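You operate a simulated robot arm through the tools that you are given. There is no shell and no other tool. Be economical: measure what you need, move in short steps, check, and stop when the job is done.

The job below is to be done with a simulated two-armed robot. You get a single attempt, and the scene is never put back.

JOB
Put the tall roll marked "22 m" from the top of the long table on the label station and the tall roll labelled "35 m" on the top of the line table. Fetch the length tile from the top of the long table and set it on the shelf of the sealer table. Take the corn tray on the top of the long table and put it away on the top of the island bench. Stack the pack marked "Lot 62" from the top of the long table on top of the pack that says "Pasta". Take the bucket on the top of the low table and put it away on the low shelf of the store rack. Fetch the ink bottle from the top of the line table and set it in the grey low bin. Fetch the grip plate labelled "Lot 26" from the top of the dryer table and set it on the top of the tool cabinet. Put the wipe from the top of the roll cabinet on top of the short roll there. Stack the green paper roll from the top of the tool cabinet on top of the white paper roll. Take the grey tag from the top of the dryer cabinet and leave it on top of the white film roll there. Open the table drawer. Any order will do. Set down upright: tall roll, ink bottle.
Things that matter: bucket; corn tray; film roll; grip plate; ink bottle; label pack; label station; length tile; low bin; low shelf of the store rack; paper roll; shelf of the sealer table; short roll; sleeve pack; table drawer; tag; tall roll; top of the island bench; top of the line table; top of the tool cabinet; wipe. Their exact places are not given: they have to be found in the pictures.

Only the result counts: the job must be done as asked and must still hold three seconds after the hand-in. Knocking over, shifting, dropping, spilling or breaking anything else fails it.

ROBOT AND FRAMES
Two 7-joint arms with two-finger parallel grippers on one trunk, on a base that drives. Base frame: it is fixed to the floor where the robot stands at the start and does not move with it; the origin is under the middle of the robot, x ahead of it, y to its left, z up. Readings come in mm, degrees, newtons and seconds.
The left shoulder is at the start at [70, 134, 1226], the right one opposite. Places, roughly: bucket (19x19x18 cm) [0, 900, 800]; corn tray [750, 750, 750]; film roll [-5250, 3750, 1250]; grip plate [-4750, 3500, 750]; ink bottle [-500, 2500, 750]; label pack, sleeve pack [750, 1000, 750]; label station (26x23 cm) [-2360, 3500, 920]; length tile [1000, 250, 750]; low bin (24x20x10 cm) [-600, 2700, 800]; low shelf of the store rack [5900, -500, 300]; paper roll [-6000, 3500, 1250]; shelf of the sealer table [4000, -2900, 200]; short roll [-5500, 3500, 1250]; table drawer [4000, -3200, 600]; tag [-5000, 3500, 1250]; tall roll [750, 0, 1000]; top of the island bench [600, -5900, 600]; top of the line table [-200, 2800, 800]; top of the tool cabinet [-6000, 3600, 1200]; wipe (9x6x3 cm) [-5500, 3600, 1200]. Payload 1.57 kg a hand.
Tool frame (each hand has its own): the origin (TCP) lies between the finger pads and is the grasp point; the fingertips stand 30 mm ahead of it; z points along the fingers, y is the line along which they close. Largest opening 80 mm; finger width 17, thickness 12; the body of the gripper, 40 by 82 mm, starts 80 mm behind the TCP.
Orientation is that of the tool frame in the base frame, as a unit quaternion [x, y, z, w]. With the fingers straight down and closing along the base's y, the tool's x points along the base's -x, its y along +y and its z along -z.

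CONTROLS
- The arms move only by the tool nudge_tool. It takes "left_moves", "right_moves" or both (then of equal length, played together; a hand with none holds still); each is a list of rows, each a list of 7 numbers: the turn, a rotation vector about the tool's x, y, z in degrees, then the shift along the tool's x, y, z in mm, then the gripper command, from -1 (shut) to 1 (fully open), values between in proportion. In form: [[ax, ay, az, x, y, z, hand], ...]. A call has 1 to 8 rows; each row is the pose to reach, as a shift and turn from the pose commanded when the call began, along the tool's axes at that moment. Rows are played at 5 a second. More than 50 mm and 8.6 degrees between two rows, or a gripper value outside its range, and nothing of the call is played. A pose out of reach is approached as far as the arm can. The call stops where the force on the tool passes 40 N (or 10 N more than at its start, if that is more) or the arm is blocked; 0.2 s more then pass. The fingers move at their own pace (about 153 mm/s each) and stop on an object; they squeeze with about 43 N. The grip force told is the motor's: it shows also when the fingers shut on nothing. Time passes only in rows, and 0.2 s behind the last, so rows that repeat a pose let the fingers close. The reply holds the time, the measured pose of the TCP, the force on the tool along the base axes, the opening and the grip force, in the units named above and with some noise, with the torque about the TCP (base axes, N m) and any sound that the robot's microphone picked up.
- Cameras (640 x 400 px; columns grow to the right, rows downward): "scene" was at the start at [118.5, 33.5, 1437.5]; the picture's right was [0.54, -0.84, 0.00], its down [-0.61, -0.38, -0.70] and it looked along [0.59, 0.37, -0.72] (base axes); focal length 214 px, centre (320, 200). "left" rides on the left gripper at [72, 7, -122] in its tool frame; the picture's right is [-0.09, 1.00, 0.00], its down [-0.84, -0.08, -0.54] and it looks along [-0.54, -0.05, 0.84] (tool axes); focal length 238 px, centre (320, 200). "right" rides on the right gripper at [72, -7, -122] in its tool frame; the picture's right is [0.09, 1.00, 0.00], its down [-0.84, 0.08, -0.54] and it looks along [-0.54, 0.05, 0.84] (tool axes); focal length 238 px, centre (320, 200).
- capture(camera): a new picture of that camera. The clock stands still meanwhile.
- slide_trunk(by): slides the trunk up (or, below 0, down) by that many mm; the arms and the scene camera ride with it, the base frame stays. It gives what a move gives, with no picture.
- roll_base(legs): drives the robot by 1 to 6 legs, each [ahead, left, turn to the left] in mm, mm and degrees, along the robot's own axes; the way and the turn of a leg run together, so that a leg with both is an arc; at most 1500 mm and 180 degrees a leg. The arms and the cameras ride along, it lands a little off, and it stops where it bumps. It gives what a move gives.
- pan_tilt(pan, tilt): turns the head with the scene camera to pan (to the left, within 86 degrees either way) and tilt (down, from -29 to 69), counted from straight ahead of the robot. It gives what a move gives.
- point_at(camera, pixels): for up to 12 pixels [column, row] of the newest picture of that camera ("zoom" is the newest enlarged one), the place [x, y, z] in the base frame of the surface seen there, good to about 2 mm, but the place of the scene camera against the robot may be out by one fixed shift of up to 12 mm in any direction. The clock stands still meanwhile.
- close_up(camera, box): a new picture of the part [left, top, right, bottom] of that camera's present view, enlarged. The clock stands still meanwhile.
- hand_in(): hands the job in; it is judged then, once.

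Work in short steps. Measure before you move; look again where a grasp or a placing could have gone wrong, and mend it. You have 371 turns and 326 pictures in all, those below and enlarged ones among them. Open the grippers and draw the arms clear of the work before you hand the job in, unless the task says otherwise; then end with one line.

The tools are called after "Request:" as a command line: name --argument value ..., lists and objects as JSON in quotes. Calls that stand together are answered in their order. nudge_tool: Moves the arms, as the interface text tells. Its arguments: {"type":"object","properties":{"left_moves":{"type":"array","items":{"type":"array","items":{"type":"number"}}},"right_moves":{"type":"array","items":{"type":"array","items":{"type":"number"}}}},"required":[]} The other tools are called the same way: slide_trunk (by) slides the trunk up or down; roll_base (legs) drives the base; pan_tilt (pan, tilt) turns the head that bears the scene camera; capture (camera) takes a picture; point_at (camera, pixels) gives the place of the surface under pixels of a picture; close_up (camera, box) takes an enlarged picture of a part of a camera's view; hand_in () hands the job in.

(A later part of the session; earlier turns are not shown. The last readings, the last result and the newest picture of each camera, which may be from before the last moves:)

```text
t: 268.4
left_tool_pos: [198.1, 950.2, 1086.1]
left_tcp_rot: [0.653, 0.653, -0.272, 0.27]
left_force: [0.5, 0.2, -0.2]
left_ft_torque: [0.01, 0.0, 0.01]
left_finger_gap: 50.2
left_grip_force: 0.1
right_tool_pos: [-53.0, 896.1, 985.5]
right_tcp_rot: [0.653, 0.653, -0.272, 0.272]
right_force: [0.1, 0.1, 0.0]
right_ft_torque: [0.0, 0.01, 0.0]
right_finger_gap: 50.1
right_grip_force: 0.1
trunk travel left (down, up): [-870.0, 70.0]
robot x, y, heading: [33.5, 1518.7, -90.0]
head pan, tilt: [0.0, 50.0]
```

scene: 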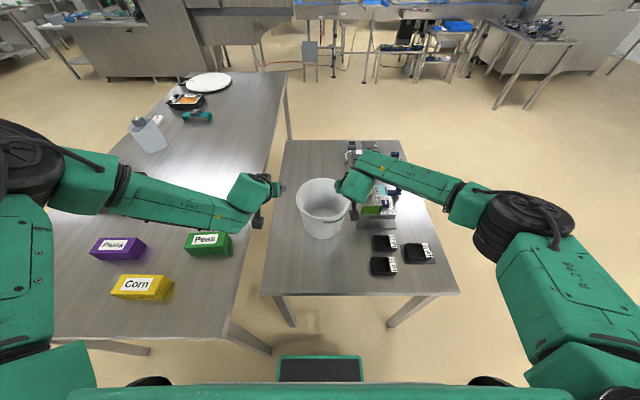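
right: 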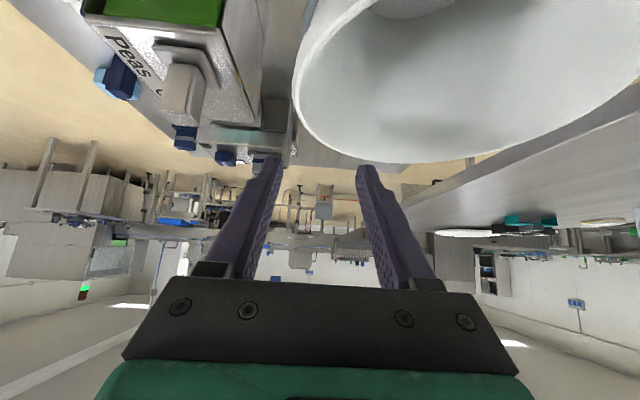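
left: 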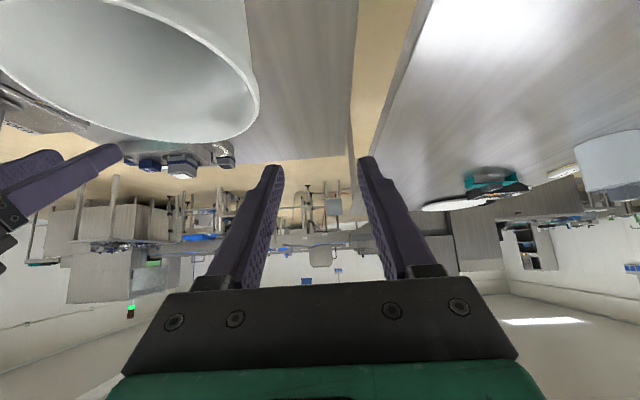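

Bucket had shifted; its right wall is now at x≈-70. Lower right hand there with narrower opening, close, lift 15 mm.

Request:
nudge_tool --right_moves '[[0, 0, 0, 0, -17, 0, -0.1], [0, 0, 0, 22, -17, 22, -0.1], [0, 0, 0, 45, -17, 45, -0.1], [0, 0, 0, 65, -17, 65, -0.1], [0, 0, 0, 65, -17, 65, -1], [0, 0, 0, 65, -17, 65, -1], [0, 0, 0, 65, -17, 65, -1]]'

Request:
capture --camera "right"

Request:
nudge_tool --right_moves '[[0, 0, 0, -5, 0, -5, -1], [0, 0, 0, -10, 0, -10, -1], [0, 0, 0, -14, 0, -14, -1], [0, 0, 0, -14, 0, -14, -1]]'

Request:
close_up --camera "scene" --box '[260, 140, 440, 270]'

```text
t: 270.0
left_tool_pos: [198.5, 950.3, 1087.0]
left_tcp_rot: [0.653, 0.653, -0.272, 0.27]
left_force: [-0.3, -0.2, 0.9]
left_ft_torque: [0.01, -0.01, 0.0]
left_finger_gap: 50.2
left_grip_force: 0.0
right_tool_pos: [-70.8, 894.5, 894.7]
right_tcp_rot: [0.653, 0.652, -0.272, 0.271]
right_force: [1.7, -0.8, 7.9]
right_ft_torque: [0.42, -0.46, -0.1]
right_finger_gap: 11.9
right_grip_force: 28.8
trunk travel left (down, up): [-870.0, 70.0]
robot x, y, heading: [37.0, 1518.9, -90.0]
head pan, tilt: [0.0, 50.0]
```

```text
197 pictures are left
```

right: 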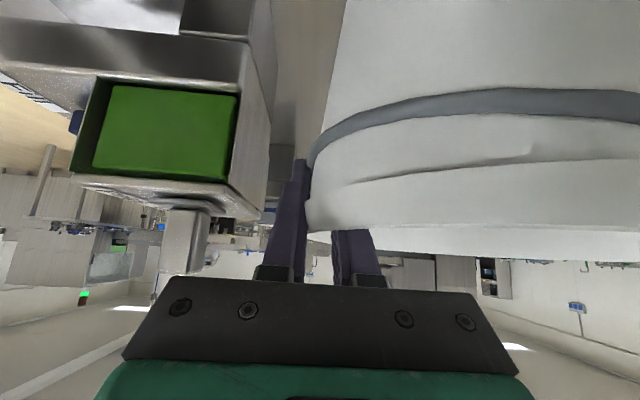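

```text
t: 271.0
left_tool_pos: [198.9, 949.7, 1084.7]
left_tcp_rot: [0.653, 0.654, -0.271, 0.269]
left_force: [-1.3, 0.1, 0.2]
left_ft_torque: [0.01, 0.0, 0.05]
left_finger_gap: 50.0
left_grip_force: 0.1
right_tool_pos: [-71.7, 896.2, 911.5]
right_tcp_rot: [0.654, 0.653, -0.271, 0.27]
right_force: [0.4, -0.7, -1.6]
right_ft_torque: [0.02, 0.11, -0.02]
right_finger_gap: 9.8
right_grip_force: 28.3
trunk travel left (down, up): [-870.0, 70.0]
robot x, y, heading: [33.7, 1520.4, -89.9]
head pan, tilt: [0.0, 50.0]
```

```text
3.08 times, centred on (350, 205) of scene
```

zoom: 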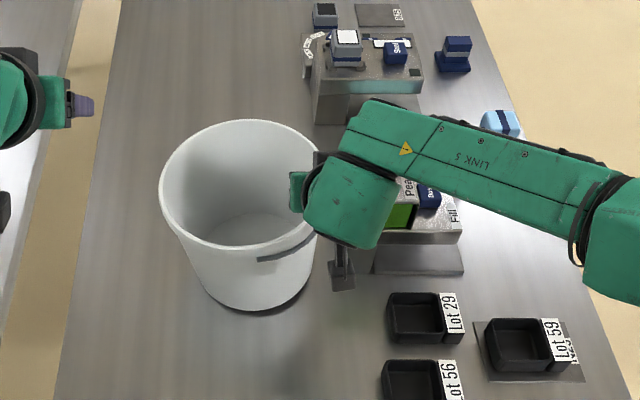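

There is a shadow under the bucket; lift another 40 mm slowly to see whether it comes along.

Request:
nudge_tool --right_moves '[[0, 0, 0, -7, 0, -7, -1], [0, 0, 0, -14, 0, -14, -1], [0, 0, 0, -21, 0, -21, -1], [0, 0, 0, -28, 0, -28, -1], [0, 0, 0, -28, 0, -28, -1]]'

Request:
capture --camera "right"

Request:
close_up --camera "scene" --box '[260, 140, 440, 270]'

```text
t: 272.2
left_tool_pos: [198.1, 949.3, 1086.3]
left_tcp_rot: [0.653, 0.653, -0.272, 0.27]
left_force: [0.5, 0.0, 0.3]
left_ft_torque: [0.01, 0.05, 0.0]
left_finger_gap: 50.2
left_grip_force: 0.0
right_tool_pos: [-70.2, 895.6, 953.4]
right_tcp_rot: [0.653, 0.653, -0.271, 0.271]
right_force: [0.2, -1.0, -2.9]
right_ft_torque: [-0.02, 0.14, -0.01]
right_finger_gap: 9.3
right_grip_force: 27.9
trunk travel left (down, up): [-870.0, 70.0]
robot x, y, heading: [32.7, 1519.3, -89.9]
head pan, tilt: [0.0, 50.0]
```

```text
195 pictures are left
```

right: 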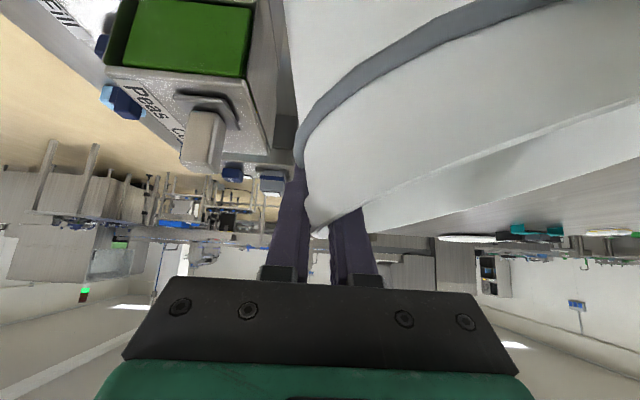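

```text
3.08 times, centred on (350, 205) of scene
```

zoom: 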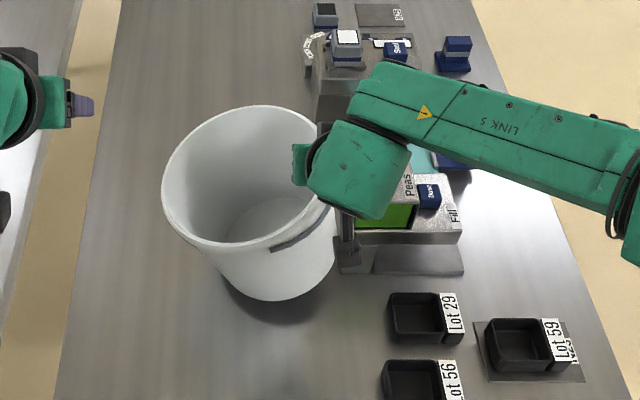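

It lifts but droops on the far side; I'd rather hold it with both hands. Set it down, release, raise hands; lowering the trunk should free the left arm.

Request:
nudge_tool --right_moves '[[0, 0, 0, 7, 0, 7, -1], [0, 0, 0, 14, 0, 14, -1], [0, 0, 0, 24, 0, 24, -1], [0, 0, 0, 34, 0, 34, -1], [0, 0, 0, 40, 0, 40, -1], [0, 0, 0, 40, 0, 40, 0], [0, 0, 0, 40, 0, 40, 0], [0, 0, 0, 5, 0, 5, 0]]'

Request:
nudge_tool --left_moves '[[0, 0, 0, -25, 0, -25, 0.25], [0, 0, 0, -50, 0, -50, 0.25], [0, 0, 0, -75, 0, -75, 0.25], [0, 0, 0, -100, 0, -100, 0.25], [0, 0, 0, -110, 0, -110, 0.25], [0, 0, 0, -110, 0, -110, 0.25], [0, 0, 0, -110, 0, -110, 0.25]]' --right_moves '[[0, 0, 0, -25, 0, -25, 0], [0, 0, 0, -50, 0, -50, 0], [0, 0, 0, -75, 0, -75, 0], [0, 0, 0, -105, 0, -105, 0], [0, 0, 0, -135, 0, -135, 0], [0, 0, 0, -165, 0, -165, 0], [0, 0, 0, -190, 0, -190, 0]]'

Request:
slide_trunk --by -180

Request:
capture --camera "scene"

```text
t: 274.0
left_tool_pos: [197.7, 950.9, 1086.3]
left_tcp_rot: [0.653, 0.652, -0.272, 0.271]
left_force: [0.7, -0.4, 0.4]
left_ft_torque: [0.0, -0.01, -0.01]
left_finger_gap: 50.1
left_grip_force: 0.1
right_tool_pos: [-70.6, 896.4, 946.4]
right_tcp_rot: [0.654, 0.653, -0.272, 0.271]
right_force: [0.7, -0.2, 0.9]
right_ft_torque: [0.0, 0.05, 0.01]
right_finger_gap: 40.3
right_grip_force: 0.0
trunk travel left (down, up): [-870.0, 70.0]
robot x, y, heading: [31.8, 1520.2, -89.9]
head pan, tilt: [0.0, 50.0]
```

```text
t: 275.6
left_tool_pos: [197.0, 949.8, 1240.3]
left_tcp_rot: [0.653, 0.653, -0.272, 0.27]
left_force: [-0.7, 0.2, 0.1]
left_ft_torque: [-0.04, 0.01, 0.05]
left_finger_gap: 49.8
left_grip_force: 0.0
right_tool_pos: [-70.6, 898.9, 1214.8]
right_tcp_rot: [0.653, 0.653, -0.271, 0.27]
right_force: [0.7, 0.5, 0.6]
right_ft_torque: [0.02, 0.01, -0.01]
right_finger_gap: 40.1
right_grip_force: 0.1
trunk travel left (down, up): [-870.0, 70.0]
robot x, y, heading: [34.1, 1520.8, -89.8]
head pan, tilt: [0.0, 50.0]
```

```text
t: 277.6
left_tool_pos: [198.1, 949.3, 1061.2]
left_tcp_rot: [0.653, 0.653, -0.272, 0.269]
left_force: [-0.7, -0.2, 0.5]
left_ft_torque: [0.01, 0.01, 0.01]
left_finger_gap: 50.0
left_grip_force: 0.1
right_tool_pos: [-70.5, 897.3, 1034.3]
right_tcp_rot: [0.654, 0.652, -0.272, 0.271]
right_force: [-0.5, 0.4, 0.2]
right_ft_torque: [0.01, 0.0, -0.03]
right_finger_gap: 40.0
right_grip_force: 0.1
trunk travel left (down, up): [-690.0, 250.0]
robot x, y, heading: [34.3, 1521.1, -89.8]
head pan, tilt: [0.0, 50.0]
```

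```text
193 pictures are left
```

scene: 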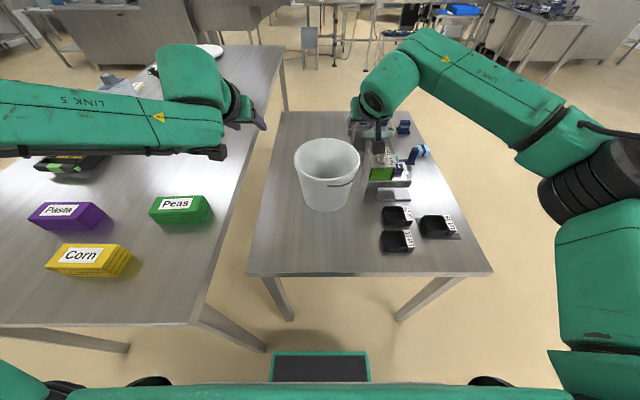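

Re-measure the rim.

Request:
point_at --camera "scene" --pixels '[[296, 168], [359, 168], [327, 140], [327, 184], [297, 160], [358, 158]]'

Request:
point_at --camera "scene" --pixels '[[295, 158], [360, 158], [327, 138], [327, 178]]'

```text
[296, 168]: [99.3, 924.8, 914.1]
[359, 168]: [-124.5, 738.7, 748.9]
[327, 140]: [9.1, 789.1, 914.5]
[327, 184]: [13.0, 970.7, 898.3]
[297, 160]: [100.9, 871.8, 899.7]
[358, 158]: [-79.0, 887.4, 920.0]
```

```text
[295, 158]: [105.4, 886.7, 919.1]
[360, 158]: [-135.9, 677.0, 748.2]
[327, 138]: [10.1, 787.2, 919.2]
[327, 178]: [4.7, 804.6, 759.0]
```

Bucket now centred ≈(16,890). Shift the base right 60 and ahead 60, then bring the left hand over the left rim (106,890).

Request:
roll_base --legs '[[60, -60, 0]]'

Request:
nudge_tool --left_moves '[[0, 0, 0, 5, -5, 15, 0.25], [0, 0, 0, 10, -15, 25, 0.25], [0, 0, 0, 30, -25, 35, 0.25], [0, 0, 0, 40, -32, 40, 0.25], [0, 0, 0, 55, -32, 55, 0.25]]' --right_moves '[[0, 0, 0, 0, 15, 0, 0], [0, 0, 0, -10, 30, 10, 0], [0, 0, 0, -20, 45, -20, 0], [0, 0, 0, -10, 57, -30, 0], [0, 0, 0, 0, 57, -30, 0]]'

Request:
capture --camera "left"

Request:
capture --camera "right"

```text
t: 278.7
left_tool_pos: [138.8, 888.7, 1062.6]
left_tcp_rot: [0.653, 0.653, -0.272, 0.269]
left_force: [-0.3, 0.0, 0.3]
left_ft_torque: [0.0, 0.02, -0.02]
left_finger_gap: 50.1
left_grip_force: 0.0
right_tool_pos: [-130.6, 837.6, 1034.6]
right_tcp_rot: [0.654, 0.653, -0.271, 0.27]
right_force: [0.0, 0.3, 0.0]
right_ft_torque: [0.01, -0.04, 0.01]
right_finger_gap: 40.1
right_grip_force: 0.1
trunk travel left (down, up): [-690.0, 250.0]
robot x, y, heading: [-26.5, 1455.6, -90.1]
head pan, tilt: [0.0, 50.0]
```

```text
t: 279.9
left_tool_pos: [106.7, 887.3, 981.9]
left_tcp_rot: [0.654, 0.652, -0.273, 0.269]
left_force: [0.9, -0.8, -0.8]
left_ft_torque: [-0.01, 0.01, 0.03]
left_finger_gap: 49.9
left_grip_force: 0.0
right_tool_pos: [-74.9, 857.0, 1054.4]
right_tcp_rot: [0.654, 0.653, -0.27, 0.27]
right_force: [0.6, -0.5, -1.0]
right_ft_torque: [0.02, 0.02, 0.02]
right_finger_gap: 40.0
right_grip_force: 0.0
trunk travel left (down, up): [-690.0, 250.0]
robot x, y, heading: [-26.5, 1460.9, -90.0]
head pan, tilt: [0.0, 50.0]
```

```text
192 pictures are left
```

left: 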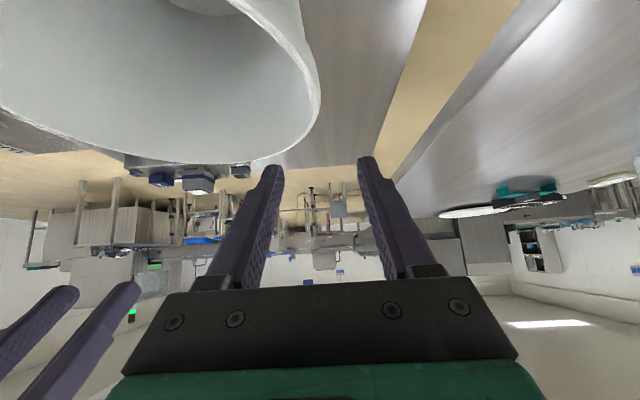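

```text
191 pictures are left
```

right: 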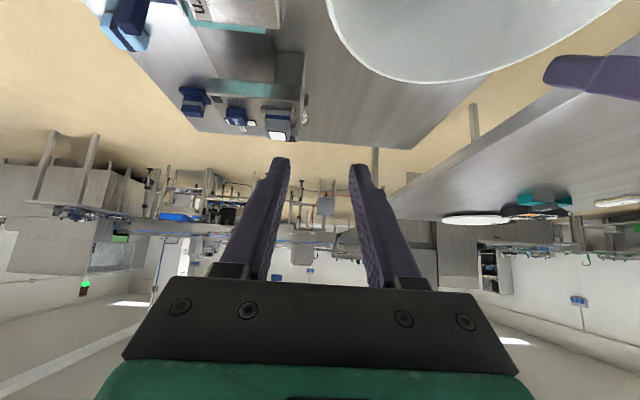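

Left now reaches. Bring the right above its rim point and measure both.

Request:
nudge_tool --right_moves '[[0, 0, 0, 24, 0, 8, 0], [0, 0, 0, 48, 0, 16, 0], [0, 0, 0, 72, 0, 26, 0]]'

Request:
point_at --camera "left" --pixels '[[319, 90], [314, 65], [300, 35], [318, 110]]'

Request:
capture --camera "right"

```text
t: 280.7
left_tool_pos: [107.1, 889.2, 983.0]
left_tcp_rot: [0.654, 0.653, -0.272, 0.27]
left_force: [-0.4, -0.4, 0.2]
left_ft_torque: [-0.02, 0.01, 0.04]
left_finger_gap: 50.1
left_grip_force: 0.0
right_tool_pos: [-74.8, 889.7, 985.0]
right_tcp_rot: [0.654, 0.653, -0.27, 0.271]
right_force: [0.2, -0.3, -0.1]
right_ft_torque: [-0.02, 0.01, -0.01]
right_finger_gap: 40.1
right_grip_force: 0.1
trunk travel left (down, up): [-690.0, 250.0]
robot x, y, heading: [-23.3, 1462.8, -90.2]
head pan, tilt: [0.0, 50.0]
```

```text
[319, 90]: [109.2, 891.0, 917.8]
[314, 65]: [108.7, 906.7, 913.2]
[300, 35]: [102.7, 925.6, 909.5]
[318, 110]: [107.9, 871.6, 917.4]
```

```text
190 pictures are left
```

right: 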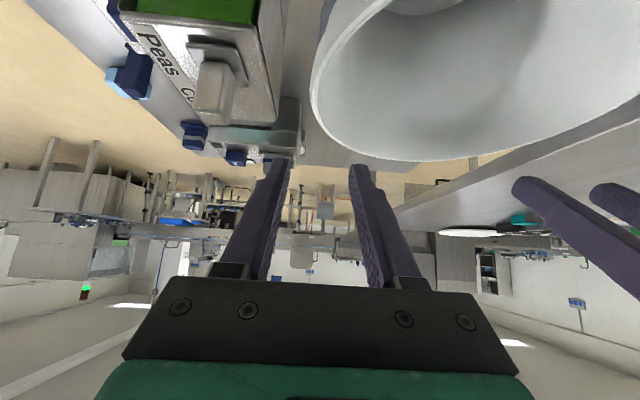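

Request:
point_at --camera "right" --pixels '[[314, 85], [316, 60], [330, 30], [318, 110], [285, 60], [265, 95]]'

```text
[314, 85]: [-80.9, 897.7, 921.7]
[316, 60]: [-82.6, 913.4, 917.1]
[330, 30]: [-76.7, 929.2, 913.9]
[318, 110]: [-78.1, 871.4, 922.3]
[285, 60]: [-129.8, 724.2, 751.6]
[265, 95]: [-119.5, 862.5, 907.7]
```

Wall mids: left 106, right -78. Lower both to z≈895 and close together.

Request:
nudge_tool --left_moves '[[0, 0, 0, 0, -1, 0, -0.1], [0, 0, 0, 21, -1, 21, -0.1], [0, 0, 0, 42, -1, 42, -0.1], [0, 0, 0, 62, -1, 62, -0.1], [0, 0, 0, 62, -1, 62, -1], [0, 0, 0, 62, -1, 62, -1], [0, 0, 0, 62, -1, 62, -1]]' --right_moves '[[0, 0, 0, 0, -3, 0, -0.15], [0, 0, 0, 21, -3, 21, -0.15], [0, 0, 0, 42, -3, 42, -0.15], [0, 0, 0, 64, -3, 64, -0.15], [0, 0, 0, 64, -3, 64, -1], [0, 0, 0, 64, -3, 64, -1], [0, 0, 0, 64, -3, 64, -1]]'

Request:
capture --camera "left"

Request:
capture --camera "right"

```text
t: 282.3
left_tool_pos: [100.0, 891.3, 898.8]
left_tcp_rot: [0.656, 0.651, -0.275, 0.266]
left_force: [-34.5, -0.6, 1.3]
left_ft_torque: [-0.18, 0.58, -0.27]
left_finger_gap: 6.9
left_grip_force: 26.5
right_tool_pos: [-72.4, 889.9, 896.4]
right_tcp_rot: [0.651, 0.655, -0.267, 0.275]
right_force: [33.5, 0.2, 1.4]
right_ft_torque: [0.66, -0.45, 0.41]
right_finger_gap: 7.7
right_grip_force: 26.9
trunk travel left (down, up): [-690.0, 250.0]
robot x, y, heading: [-24.4, 1458.6, -90.0]
head pan, tilt: [0.0, 50.0]
```

```text
189 pictures are left
```

left: 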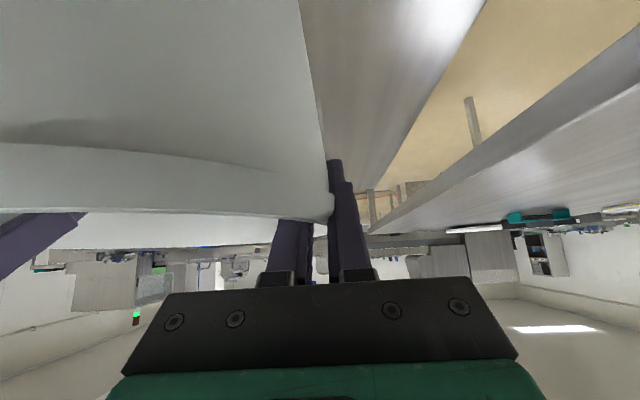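

```text
188 pictures are left
```

right: 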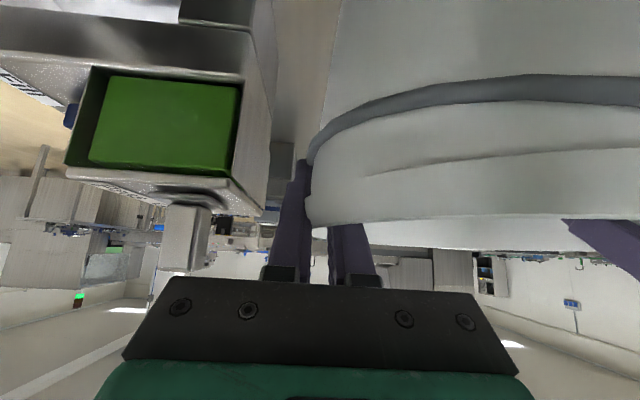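

Both grip but with 34 N internal squeeze; relax by moving the hands ~6 mm toward each other, then lift 30 mm together.

Request:
nudge_tool --left_moves '[[0, 0, 0, 0, -3, 0, -1], [0, 0, 0, 0, -5.5, 0, -1], [0, 0, 0, -7, -5.5, -7, -1], [0, 0, 0, -14, -5.5, -14, -1], [0, 0, 0, -21, -5.5, -21, -1], [0, 0, 0, -21, -5.5, -21, -1]]' --right_moves '[[0, 0, 0, 0, 3, 0, -1], [0, 0, 0, 0, 5.5, 0, -1], [0, 0, 0, -7, 5.5, -7, -1], [0, 0, 0, -14, 5.5, -14, -1], [0, 0, 0, -21, 5.5, -21, -1], [0, 0, 0, -21, 5.5, -21, -1]]'

Request:
close_up --camera "scene" --box '[240, 100, 460, 240]'

```text
t: 283.7
left_tool_pos: [99.3, 887.6, 926.0]
left_tcp_rot: [0.653, 0.653, -0.272, 0.269]
left_force: [-5.1, 6.8, 3.3]
left_ft_torque: [0.28, 1.34, -1.47]
left_finger_gap: 8.1
left_grip_force: 27.8
right_tool_pos: [-73.3, 888.1, 924.9]
right_tcp_rot: [0.654, 0.652, -0.272, 0.27]
right_force: [4.8, -6.5, -5.5]
right_ft_torque: [-0.28, -0.54, 0.32]
right_finger_gap: 7.9
right_grip_force: 27.1
trunk travel left (down, up): [-690.0, 250.0]
robot x, y, heading: [-24.0, 1459.7, -89.9]
head pan, tilt: [0.0, 50.0]
```

```text
2.86 times, centred on (350, 170) of scene
```

zoom: 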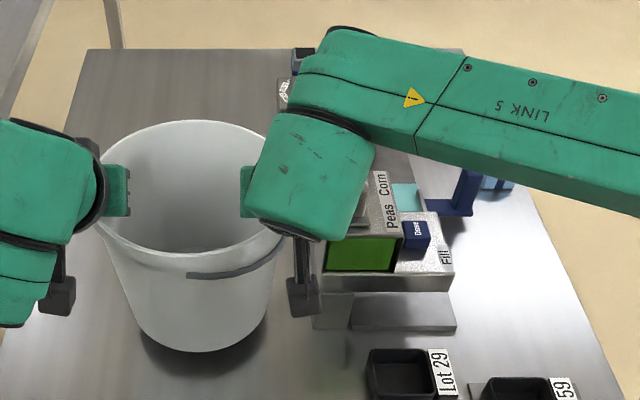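

Level lift. Raise with the trunk 150 mm (keeps hands' relation).

Request:
slide_trunk --by 150

Request:
capture --camera "scene"

```text
t: 285.4
left_tool_pos: [99.6, 886.7, 1074.0]
left_tcp_rot: [0.654, 0.653, -0.272, 0.269]
left_force: [6.3, 6.3, 1.5]
left_ft_torque: [-0.01, 1.16, -1.54]
left_finger_gap: 8.6
left_grip_force: 27.8
right_tool_pos: [-72.6, 888.6, 1074.8]
right_tcp_rot: [0.654, 0.652, -0.271, 0.271]
right_force: [-7.5, -6.8, -5.3]
right_ft_torque: [0.04, -0.67, 0.38]
right_finger_gap: 7.7
right_grip_force: 27.0
trunk travel left (down, up): [-840.0, 100.0]
robot x, y, heading: [-24.7, 1461.1, -90.2]
head pan, tilt: [0.0, 50.0]
```

```text
186 pictures are left
```

scene: 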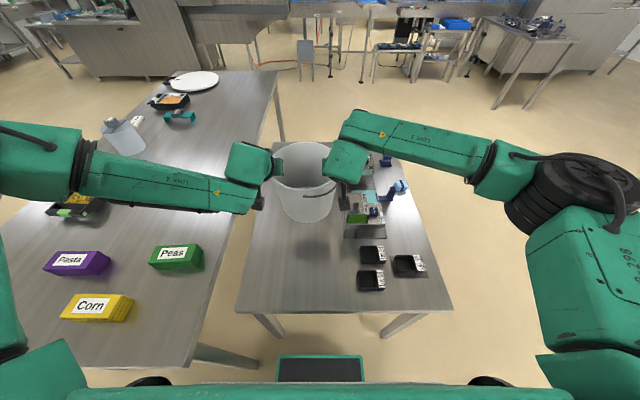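

Held well (~0.4 kg). Back off 400, turn to heading 0, and drive round the end of the long table toward the rack.

Request:
roll_base --legs '[[-400, 0, 0], [0, 0, 90], [1500, 0, 0], [800, 0, 0]]'

Request:
pan_tilt --pan -15 --tilt 20

Request:
capture --camera "scene"

```text
t: 302.8
left_tool_pos: [2860.8, 2067.0, 1075.6]
left_tcp_rot: [-0.011, 0.923, 0.003, 0.384]
left_force: [-5.9, 25.4, 0.9]
left_ft_torque: [-1.26, -0.14, -1.44]
left_finger_gap: 8.3
left_grip_force: 26.9
right_tool_pos: [2862.5, 1894.7, 1075.7]
right_tcp_rot: [-0.01, 0.924, 0.004, 0.383]
right_force: [5.1, -24.8, -3.5]
right_ft_torque: [0.95, 0.13, 0.52]
right_finger_gap: 7.7
right_grip_force: 27.1
trunk travel left (down, up): [-840.0, 100.0]
robot x, y, heading: [2293.1, 1922.3, 1.5]
head pan, tilt: [0.0, 50.0]
```

```text
t: 303.7
left_tool_pos: [2862.1, 2066.2, 1075.2]
left_tcp_rot: [-0.011, 0.924, 0.003, 0.383]
left_force: [-6.1, 4.4, 2.3]
left_ft_torque: [-1.35, -0.1, -1.35]
left_finger_gap: 8.1
left_grip_force: 26.9
right_tool_pos: [2863.7, 1894.5, 1075.4]
right_tcp_rot: [-0.009, 0.924, 0.003, 0.383]
right_force: [5.4, -4.5, -5.2]
right_ft_torque: [0.78, 0.07, 0.33]
right_finger_gap: 7.8
right_grip_force: 26.5
trunk travel left (down, up): [-840.0, 100.0]
robot x, y, heading: [2295.1, 1924.8, 1.3]
head pan, tilt: [-15.0, 20.0]
```

```text
185 pictures are left
```

scene: 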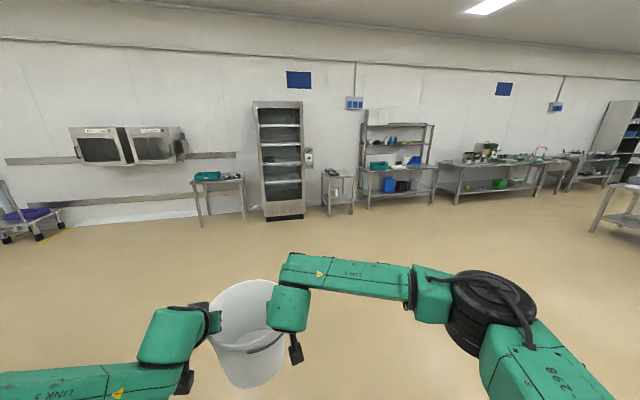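

Rack visible. Drive diagonally to about (4250,-50).

Request:
roll_base --legs '[[1000, -1000, -0.7], [950, -1000, -0.6]]'

Request:
pan_tilt --pan 0 --tilt 25

Request:
capture --camera "scene"

Request:
close_up --camera "scene" --box '[240, 90, 480, 250]'

```text
t: 317.1
left_tool_pos: [4795.2, 73.5, 1074.4]
left_tcp_rot: [0.0, 0.923, -0.001, 0.384]
left_force: [-4.3, 8.9, 0.3]
left_ft_torque: [-1.31, -0.06, -1.37]
left_finger_gap: 8.2
left_grip_force: 27.5
right_tool_pos: [4793.1, -97.5, 1075.1]
right_tcp_rot: [0.002, 0.924, -0.001, 0.383]
right_force: [3.7, -9.2, -1.3]
right_ft_torque: [1.07, 0.05, 0.66]
right_finger_gap: 8.0
right_grip_force: 27.1
trunk travel left (down, up): [-840.0, 100.0]
robot x, y, heading: [4224.7, -51.0, -0.1]
head pan, tilt: [-15.0, 20.0]
```

```text
t: 317.9
left_tool_pos: [4793.8, 72.9, 1075.7]
left_tcp_rot: [0.001, 0.924, -0.002, 0.383]
left_force: [-4.6, 3.7, 0.1]
left_ft_torque: [-1.31, -0.18, -1.32]
left_finger_gap: 8.1
left_grip_force: 26.8
right_tool_pos: [4792.9, -99.4, 1075.8]
right_tcp_rot: [0.002, 0.923, -0.002, 0.384]
right_force: [4.1, -3.6, -3.3]
right_ft_torque: [1.1, 0.19, 0.71]
right_finger_gap: 7.8
right_grip_force: 27.2
trunk travel left (down, up): [-840.0, 100.0]
robot x, y, heading: [4222.6, -51.7, -0.0]
head pan, tilt: [0.0, 25.0]
```

```text
184 pictures are left
```

scene: 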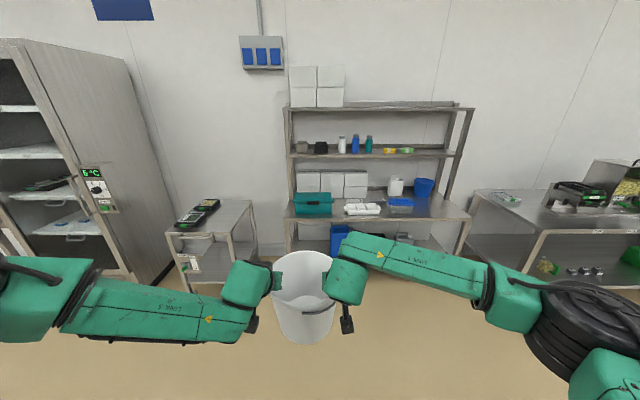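

```text
2.50 times, centred on (360, 170) of scene
```

zoom: 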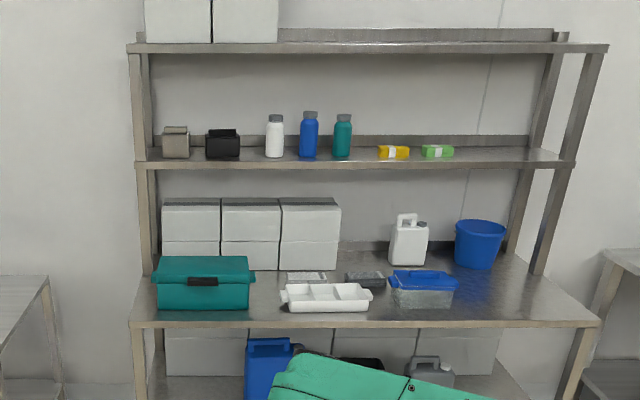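

Lower the trunk 480 to see under the desk, then measure.

Request:
slide_trunk --by -480

Request:
capture --camera "scene"

Request:
close_up --camera "scene" --box '[240, 60, 520, 250]'

```text
refused: -480 is not a number from -400 to 400
```

```text
182 pictures are left
```

scene: 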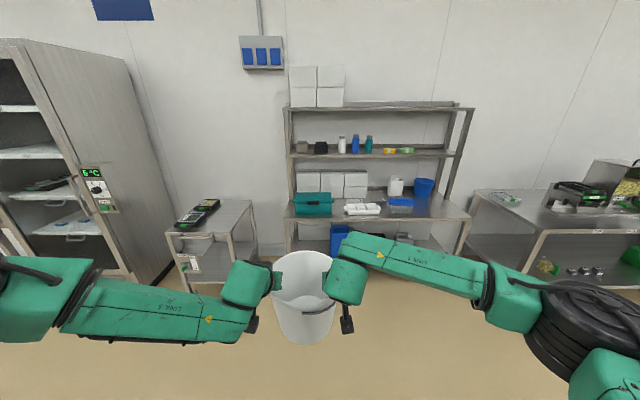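

```text
2.11 times, centred on (380, 155) of scene
```

zoom: 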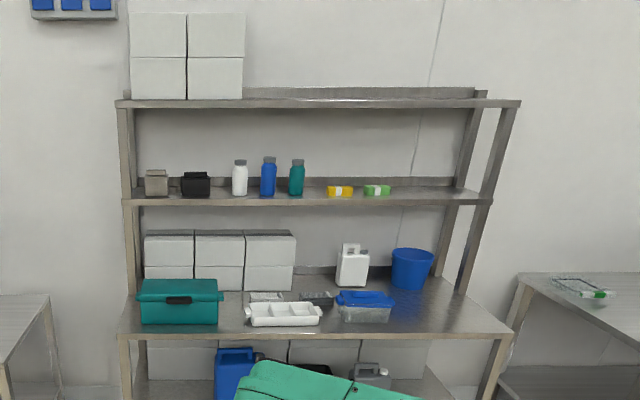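

Request:
slide_trunk --by -400

Request:
slide_trunk --by -80

Request:
capture --camera "scene"

```text
t: 321.7
left_tool_pos: [4795.7, 71.9, 675.6]
left_tcp_rot: [0.0, 0.924, -0.001, 0.382]
left_force: [-3.5, 4.6, 0.4]
left_ft_torque: [-1.28, -0.08, -1.32]
left_finger_gap: 8.6
left_grip_force: 27.2
right_tool_pos: [4793.4, -98.7, 676.0]
right_tcp_rot: [0.002, 0.924, -0.002, 0.383]
right_force: [3.7, -4.5, -1.5]
right_ft_torque: [1.12, 0.05, 0.68]
right_finger_gap: 7.8
right_grip_force: 27.1
trunk travel left (down, up): [-440.0, 500.0]
robot x, y, heading: [4225.1, -52.7, -0.0]
head pan, tilt: [0.0, 25.0]
```

```text
t: 322.9
left_tool_pos: [4795.6, 73.1, 595.2]
left_tcp_rot: [0.0, 0.923, -0.001, 0.384]
left_force: [-3.3, 4.4, -0.4]
left_ft_torque: [-1.25, -0.07, -1.33]
left_finger_gap: 8.3
left_grip_force: 27.4
right_tool_pos: [4793.0, -98.7, 595.5]
right_tcp_rot: [0.002, 0.924, -0.002, 0.382]
right_force: [4.4, -5.3, -2.5]
right_ft_torque: [1.15, 0.08, 0.73]
right_finger_gap: 7.8
right_grip_force: 27.2
trunk travel left (down, up): [-360.0, 580.0]
robot x, y, heading: [4222.2, -52.4, 0.0]
head pan, tilt: [0.0, 25.0]
```

```text
180 pictures are left
```

scene: 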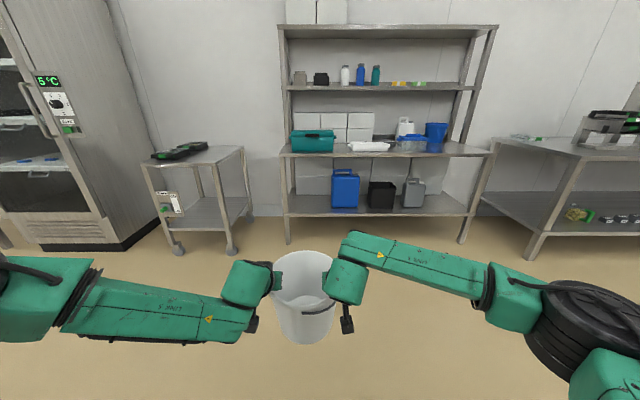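

Low shelf visible with canisters at (345,190),(380,195),(413,193). Measure geometry.

Request:
close_up --camera "scene" --box '[270, 130, 500, 260]'

Request:
point_at --camera "scene" --pixels '[[305, 205], [310, 214], [286, 200], [290, 214], [335, 200], [345, 208], [360, 200], [440, 207], [465, 213], [310, 154], [424, 200], [300, 195]]'

```text
2.78 times, centred on (385, 195) of scene
```

zoom: 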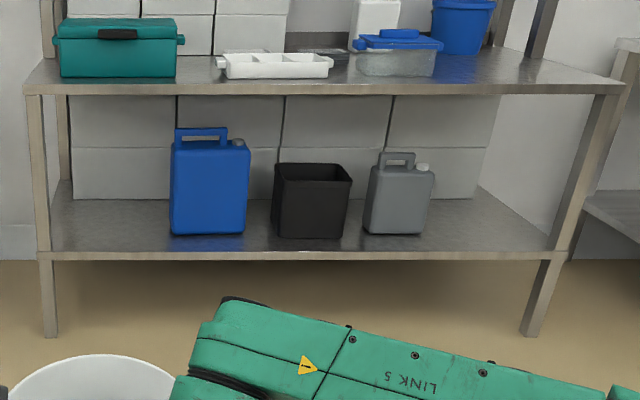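

```text
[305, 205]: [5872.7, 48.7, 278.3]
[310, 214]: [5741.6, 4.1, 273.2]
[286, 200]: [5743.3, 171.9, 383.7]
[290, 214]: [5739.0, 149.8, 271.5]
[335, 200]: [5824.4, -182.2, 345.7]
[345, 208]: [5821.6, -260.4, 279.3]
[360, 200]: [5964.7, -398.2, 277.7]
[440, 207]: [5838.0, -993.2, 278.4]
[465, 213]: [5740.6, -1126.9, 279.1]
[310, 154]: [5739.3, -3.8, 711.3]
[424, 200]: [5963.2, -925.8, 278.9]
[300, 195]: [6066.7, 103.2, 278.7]
```

Shelf surface z≈278, front x≈5742, free between post (y≈145) and blue canister (y≈-160). Bucket centre y≈-13 fits. Lower 140 and drive ahead 900, then check.

Request:
slide_trunk --by -135

Request:
roll_base --legs '[[850, 0, 0]]'

Request:
capture --camera "scene"

Request:
capture --camera "left"

Request:
capture --camera "right"

```text
t: 324.5
left_tool_pos: [4794.9, 73.3, 460.8]
left_tcp_rot: [0.001, 0.924, -0.002, 0.383]
left_force: [-2.6, 4.4, -0.6]
left_ft_torque: [-1.25, -0.09, -1.3]
left_finger_gap: 8.1
left_grip_force: 27.1
right_tool_pos: [4792.7, -99.3, 461.2]
right_tcp_rot: [0.002, 0.923, -0.002, 0.384]
right_force: [3.6, -5.0, -2.5]
right_ft_torque: [1.13, 0.04, 0.69]
right_finger_gap: 7.6
right_grip_force: 26.6
trunk travel left (down, up): [-225.0, 715.0]
robot x, y, heading: [4222.1, -50.7, -0.0]
head pan, tilt: [0.0, 25.0]
```

```text
t: 329.1
left_tool_pos: [5657.0, 77.7, 459.6]
left_tcp_rot: [-0.003, 0.924, 0.001, 0.382]
left_force: [-2.7, 5.3, -1.2]
left_ft_torque: [-1.3, -0.06, -1.37]
left_finger_gap: 8.4
left_grip_force: 27.2
right_tool_pos: [5656.0, -94.9, 460.6]
right_tcp_rot: [0.0, 0.924, -0.001, 0.383]
right_force: [4.1, -5.9, -2.4]
right_ft_torque: [1.12, 0.05, 0.76]
right_finger_gap: 7.7
right_grip_force: 26.3
trunk travel left (down, up): [-225.0, 715.0]
robot x, y, heading: [5086.1, -51.0, 0.1]
head pan, tilt: [0.0, 25.0]
```

```text
178 pictures are left
```

scene: 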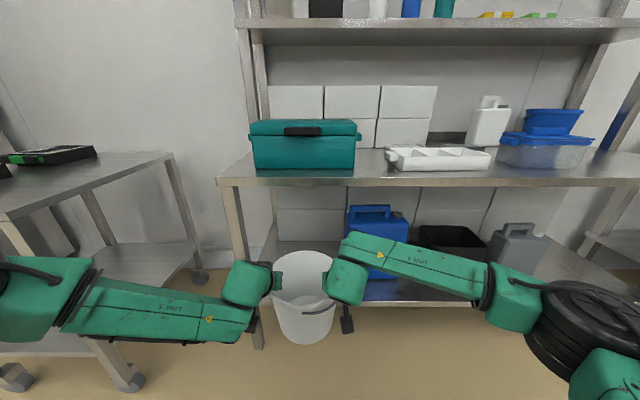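

```text
177 pictures are left
```

left: 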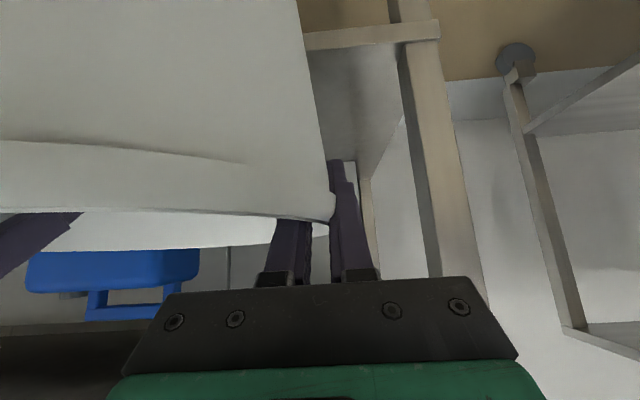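

```text
176 pictures are left
```

right: 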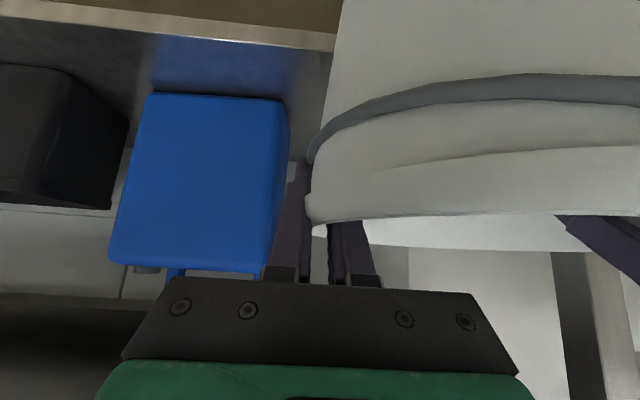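

Measure post, canister, cart and left-arm positions before going in.

Request:
point_at --camera "left" --pixels '[[425, 120], [440, 200], [360, 45], [370, 200], [440, 40]]'

Request:
point_at --camera "right" --pixels '[[285, 110], [280, 180], [265, 265], [250, 35], [330, 60], [580, 300]]'

Request:
point_at --camera "scene" --pixels '[[172, 155], [5, 218], [10, 235], [130, 375], [245, 285], [100, 310], [30, 285], [232, 215], [180, 200], [60, 345], [300, 185], [195, 275]]'

```text
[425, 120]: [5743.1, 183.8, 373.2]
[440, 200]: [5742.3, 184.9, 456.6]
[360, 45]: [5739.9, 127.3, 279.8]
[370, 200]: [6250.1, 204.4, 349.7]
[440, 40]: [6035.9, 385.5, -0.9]
```

```text
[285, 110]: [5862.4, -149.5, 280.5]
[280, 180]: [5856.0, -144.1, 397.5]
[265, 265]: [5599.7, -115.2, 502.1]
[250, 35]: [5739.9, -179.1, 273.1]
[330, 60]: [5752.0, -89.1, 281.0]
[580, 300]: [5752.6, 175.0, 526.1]
```

```text
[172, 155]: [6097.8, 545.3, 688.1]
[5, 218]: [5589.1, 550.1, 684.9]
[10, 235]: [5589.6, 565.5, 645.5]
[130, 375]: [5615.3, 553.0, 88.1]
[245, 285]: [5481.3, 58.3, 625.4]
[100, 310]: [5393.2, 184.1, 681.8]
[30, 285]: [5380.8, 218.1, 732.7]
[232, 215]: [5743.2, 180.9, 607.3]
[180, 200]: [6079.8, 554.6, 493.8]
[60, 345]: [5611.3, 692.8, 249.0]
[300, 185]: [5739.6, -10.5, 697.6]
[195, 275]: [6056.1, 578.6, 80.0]
```

Clearances fine (post y≥165, canister y≤-147, cart y≥545). Advance 198 mm into the shelf.

Request:
roll_base --legs '[[100, 0, 0], [95, 0, 0]]'

Request:
capture --camera "right"

Request:
capture --camera "left"

Request:
capture --camera "scene"

```text
t: 331.0
left_tool_pos: [5851.1, 76.9, 459.4]
left_tcp_rot: [-0.002, 0.924, 0.0, 0.383]
left_force: [-3.6, 3.4, 0.7]
left_ft_torque: [-1.27, 0.02, -1.35]
left_finger_gap: 8.0
left_grip_force: 27.5
right_tool_pos: [5850.3, -95.2, 458.7]
right_tcp_rot: [0.0, 0.924, -0.001, 0.382]
right_force: [3.2, -4.2, -2.2]
right_ft_torque: [1.13, -0.04, 0.7]
right_finger_gap: 7.7
right_grip_force: 27.1
trunk travel left (down, up): [-225.0, 715.0]
robot x, y, heading: [5278.9, -52.2, 0.1]
head pan, tilt: [0.0, 25.0]
```

```text
175 pictures are left
```

right: 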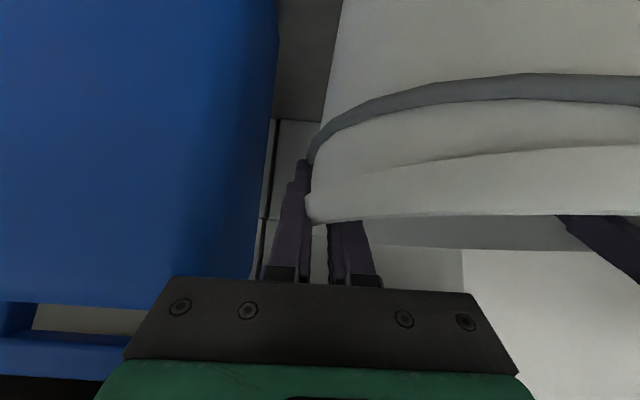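

```text
174 pictures are left
```

left: 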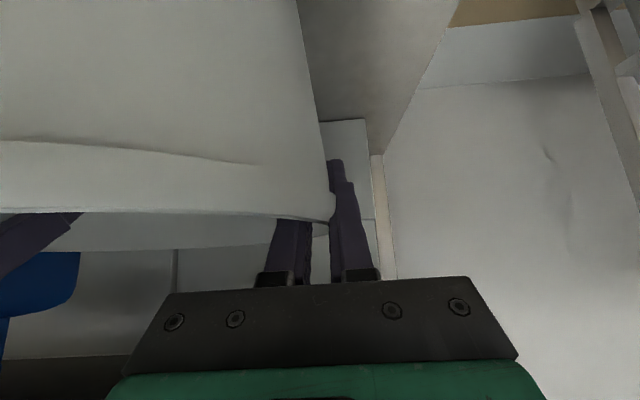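

```text
173 pictures are left
```

scene: 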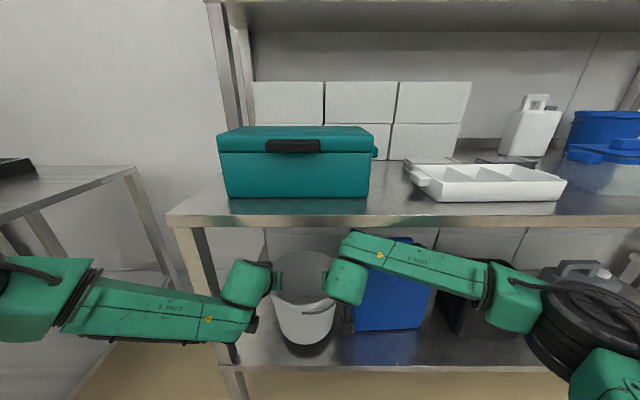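

In position. Lower 29, check, then final bit and release.

Request:
slide_trunk --by -28

Request:
slide_trunk --by -4

Request:
close_up --camera "scene" --box '[200, 220, 440, 390]'

```text
t: 331.7
left_tool_pos: [5851.9, 77.6, 432.2]
left_tcp_rot: [-0.001, 0.924, -0.002, 0.383]
left_force: [-2.9, 3.9, -0.2]
left_ft_torque: [-1.37, -0.2, -1.3]
left_finger_gap: 8.1
left_grip_force: 27.2
right_tool_pos: [5850.5, -95.1, 432.5]
right_tcp_rot: [0.001, 0.924, -0.001, 0.383]
right_force: [2.1, -4.2, -2.1]
right_ft_torque: [1.15, 0.2, 0.88]
right_finger_gap: 7.8
right_grip_force: 27.0
trunk travel left (down, up): [-197.0, 743.0]
robot x, y, heading: [5280.1, -54.2, 0.3]
head pan, tilt: [0.0, 25.0]
```

```text
t: 332.2
left_tool_pos: [5850.9, 77.1, 428.1]
left_tcp_rot: [-0.002, 0.924, -0.001, 0.382]
left_force: [-3.2, 5.0, 0.9]
left_ft_torque: [-1.31, -0.08, -1.31]
left_finger_gap: 8.1
left_grip_force: 27.5
right_tool_pos: [5850.2, -95.7, 428.0]
right_tcp_rot: [0.0, 0.923, 0.0, 0.384]
right_force: [4.1, -4.6, -1.4]
right_ft_torque: [1.14, 0.16, 0.79]
right_finger_gap: 7.6
right_grip_force: 26.7
trunk travel left (down, up): [-193.0, 747.0]
robot x, y, heading: [5280.1, -50.0, -0.3]
head pan, tilt: [0.0, 25.0]
```

```text
2.35 times, centred on (320, 305) of scene
```

zoom: 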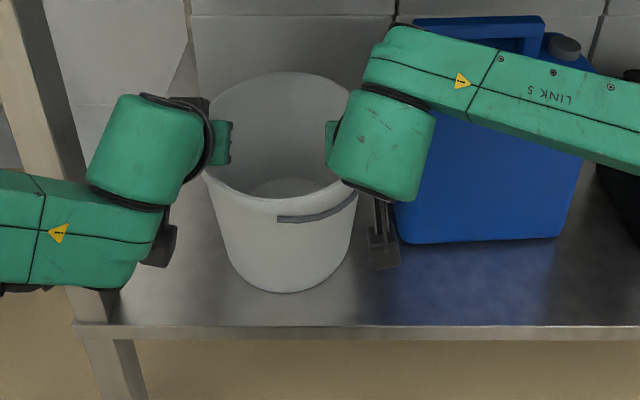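

Request:
slide_trunk --by -4

Request:
slide_trunk --by -3

```text
t: 332.8
left_tool_pos: [5850.6, 77.1, 428.8]
left_tcp_rot: [-0.001, 0.922, -0.001, 0.387]
left_force: [-2.6, 4.8, 14.3]
left_ft_torque: [-1.17, 0.68, -1.4]
left_finger_gap: 8.2
left_grip_force: 27.4
right_tool_pos: [5848.9, -95.8, 427.8]
right_tcp_rot: [0.0, 0.922, 0.0, 0.387]
right_force: [5.0, -6.5, 12.6]
right_ft_torque: [1.18, 1.15, 0.92]
right_finger_gap: 7.8
right_grip_force: 26.7
trunk travel left (down, up): [-189.0, 751.0]
robot x, y, heading: [5283.1, -49.7, 0.0]
head pan, tilt: [0.0, 25.0]
```

```text
t: 333.3
left_tool_pos: [5849.9, 76.2, 429.0]
left_tcp_rot: [-0.001, 0.921, -0.001, 0.389]
left_force: [4.0, 3.8, 23.8]
left_ft_torque: [-1.13, 0.22, -1.2]
left_finger_gap: 8.3
left_grip_force: 27.0
right_tool_pos: [5849.8, -95.7, 429.1]
right_tcp_rot: [0.001, 0.921, 0.001, 0.389]
right_force: [11.8, -6.1, 25.1]
right_ft_torque: [0.96, 1.21, 0.6]
right_finger_gap: 7.9
right_grip_force: 27.1
trunk travel left (down, up): [-186.0, 754.0]
robot x, y, heading: [5279.8, -49.9, -0.0]
head pan, tilt: [0.0, 25.0]
```

Contact confirmed. Relieve 5 mm, open both, and retreat up-and-back along the fingers.

Request:
slide_trunk --by 6

Request:
nudge_tool --left_moves '[[0, 0, 0, 0, 0, 0, 0.25], [0, 0, 0, 0, 0, 0, 0.25], [0, 0, 0, -12, 0, -12, 0.25], [0, 0, 0, -22, 0, -28, 0.25], [0, 0, 0, -25, 0, -60, 0.25], [0, 0, 0, -25, 0, -95, 0.25]]' --right_moves '[[0, 0, 0, 0, 0, 0, 0.25], [0, 0, 0, 0, 0, 0, 0.25], [0, 0, 0, -12, 0, -12, 0.25], [0, 0, 0, -22, 0, -28, 0.25], [0, 0, 0, -25, 0, -60, 0.25], [0, 0, 0, -25, 0, -95, 0.25]]'

Request:
capture --camera "scene"

```text
t: 333.8
left_tool_pos: [5849.9, 76.7, 427.4]
left_tcp_rot: [-0.001, 0.924, -0.001, 0.382]
left_force: [-1.9, 1.5, 10.1]
left_ft_torque: [-1.15, -0.05, -1.13]
left_finger_gap: 7.9
left_grip_force: 27.2
right_tool_pos: [5846.9, -94.7, 427.2]
right_tcp_rot: [0.0, 0.923, -0.001, 0.384]
right_force: [5.4, -5.8, 7.2]
right_ft_torque: [0.85, -0.53, 0.31]
right_finger_gap: 7.9
right_grip_force: 26.5
trunk travel left (down, up): [-192.0, 748.0]
robot x, y, heading: [5280.4, -47.9, 0.0]
head pan, tilt: [0.0, 25.0]
```

```text
t: 335.2
left_tool_pos: [5799.5, 75.3, 510.2]
left_tcp_rot: [-0.001, 0.924, -0.002, 0.382]
left_force: [0.0, 0.7, -0.8]
left_ft_torque: [0.01, -0.02, -0.05]
left_finger_gap: 49.9
left_grip_force: 0.0
right_tool_pos: [5800.2, -95.3, 512.1]
right_tcp_rot: [0.001, 0.924, -0.001, 0.383]
right_force: [0.2, 0.0, 0.7]
right_ft_torque: [0.0, -0.01, -0.01]
right_finger_gap: 49.8
right_grip_force: 0.1
trunk travel left (down, up): [-192.0, 748.0]
robot x, y, heading: [5279.4, -48.7, 0.4]
head pan, tilt: [0.0, 25.0]
```

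```text
171 pictures are left
```

scene: 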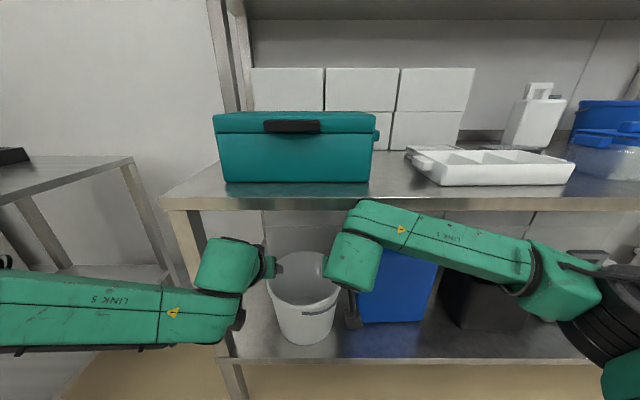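

Bucket stands on the low shelf. Back out 700 mm and verify.

Request:
roll_base --legs '[[-700, 0, 0]]'

Request:
capture --camera "scene"

```text
t: 339.1
left_tool_pos: [5106.5, 74.7, 510.7]
left_tcp_rot: [-0.005, 0.924, 0.001, 0.383]
left_force: [-0.2, 0.0, 1.0]
left_ft_torque: [0.0, -0.01, 0.0]
left_finger_gap: 49.7
left_grip_force: 0.0
right_tool_pos: [5108.9, -96.2, 510.9]
right_tcp_rot: [-0.003, 0.924, 0.002, 0.383]
right_force: [-0.3, 0.1, 0.2]
right_ft_torque: [-0.01, -0.02, 0.01]
right_finger_gap: 50.2
right_grip_force: 0.1
trunk travel left (down, up): [-192.0, 748.0]
robot x, y, heading: [4590.4, -59.3, 0.7]
head pan, tilt: [0.0, 25.0]
```

```text
170 pictures are left
```

scene: 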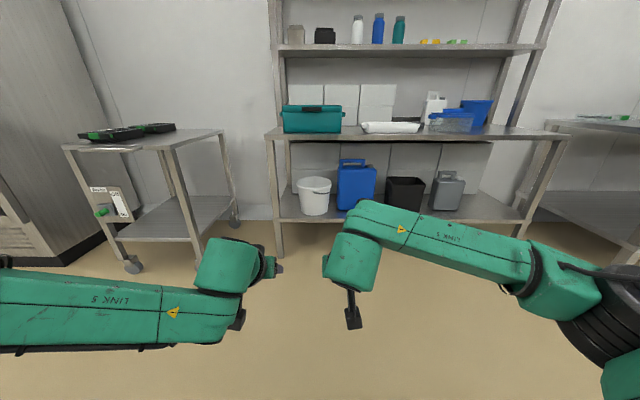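

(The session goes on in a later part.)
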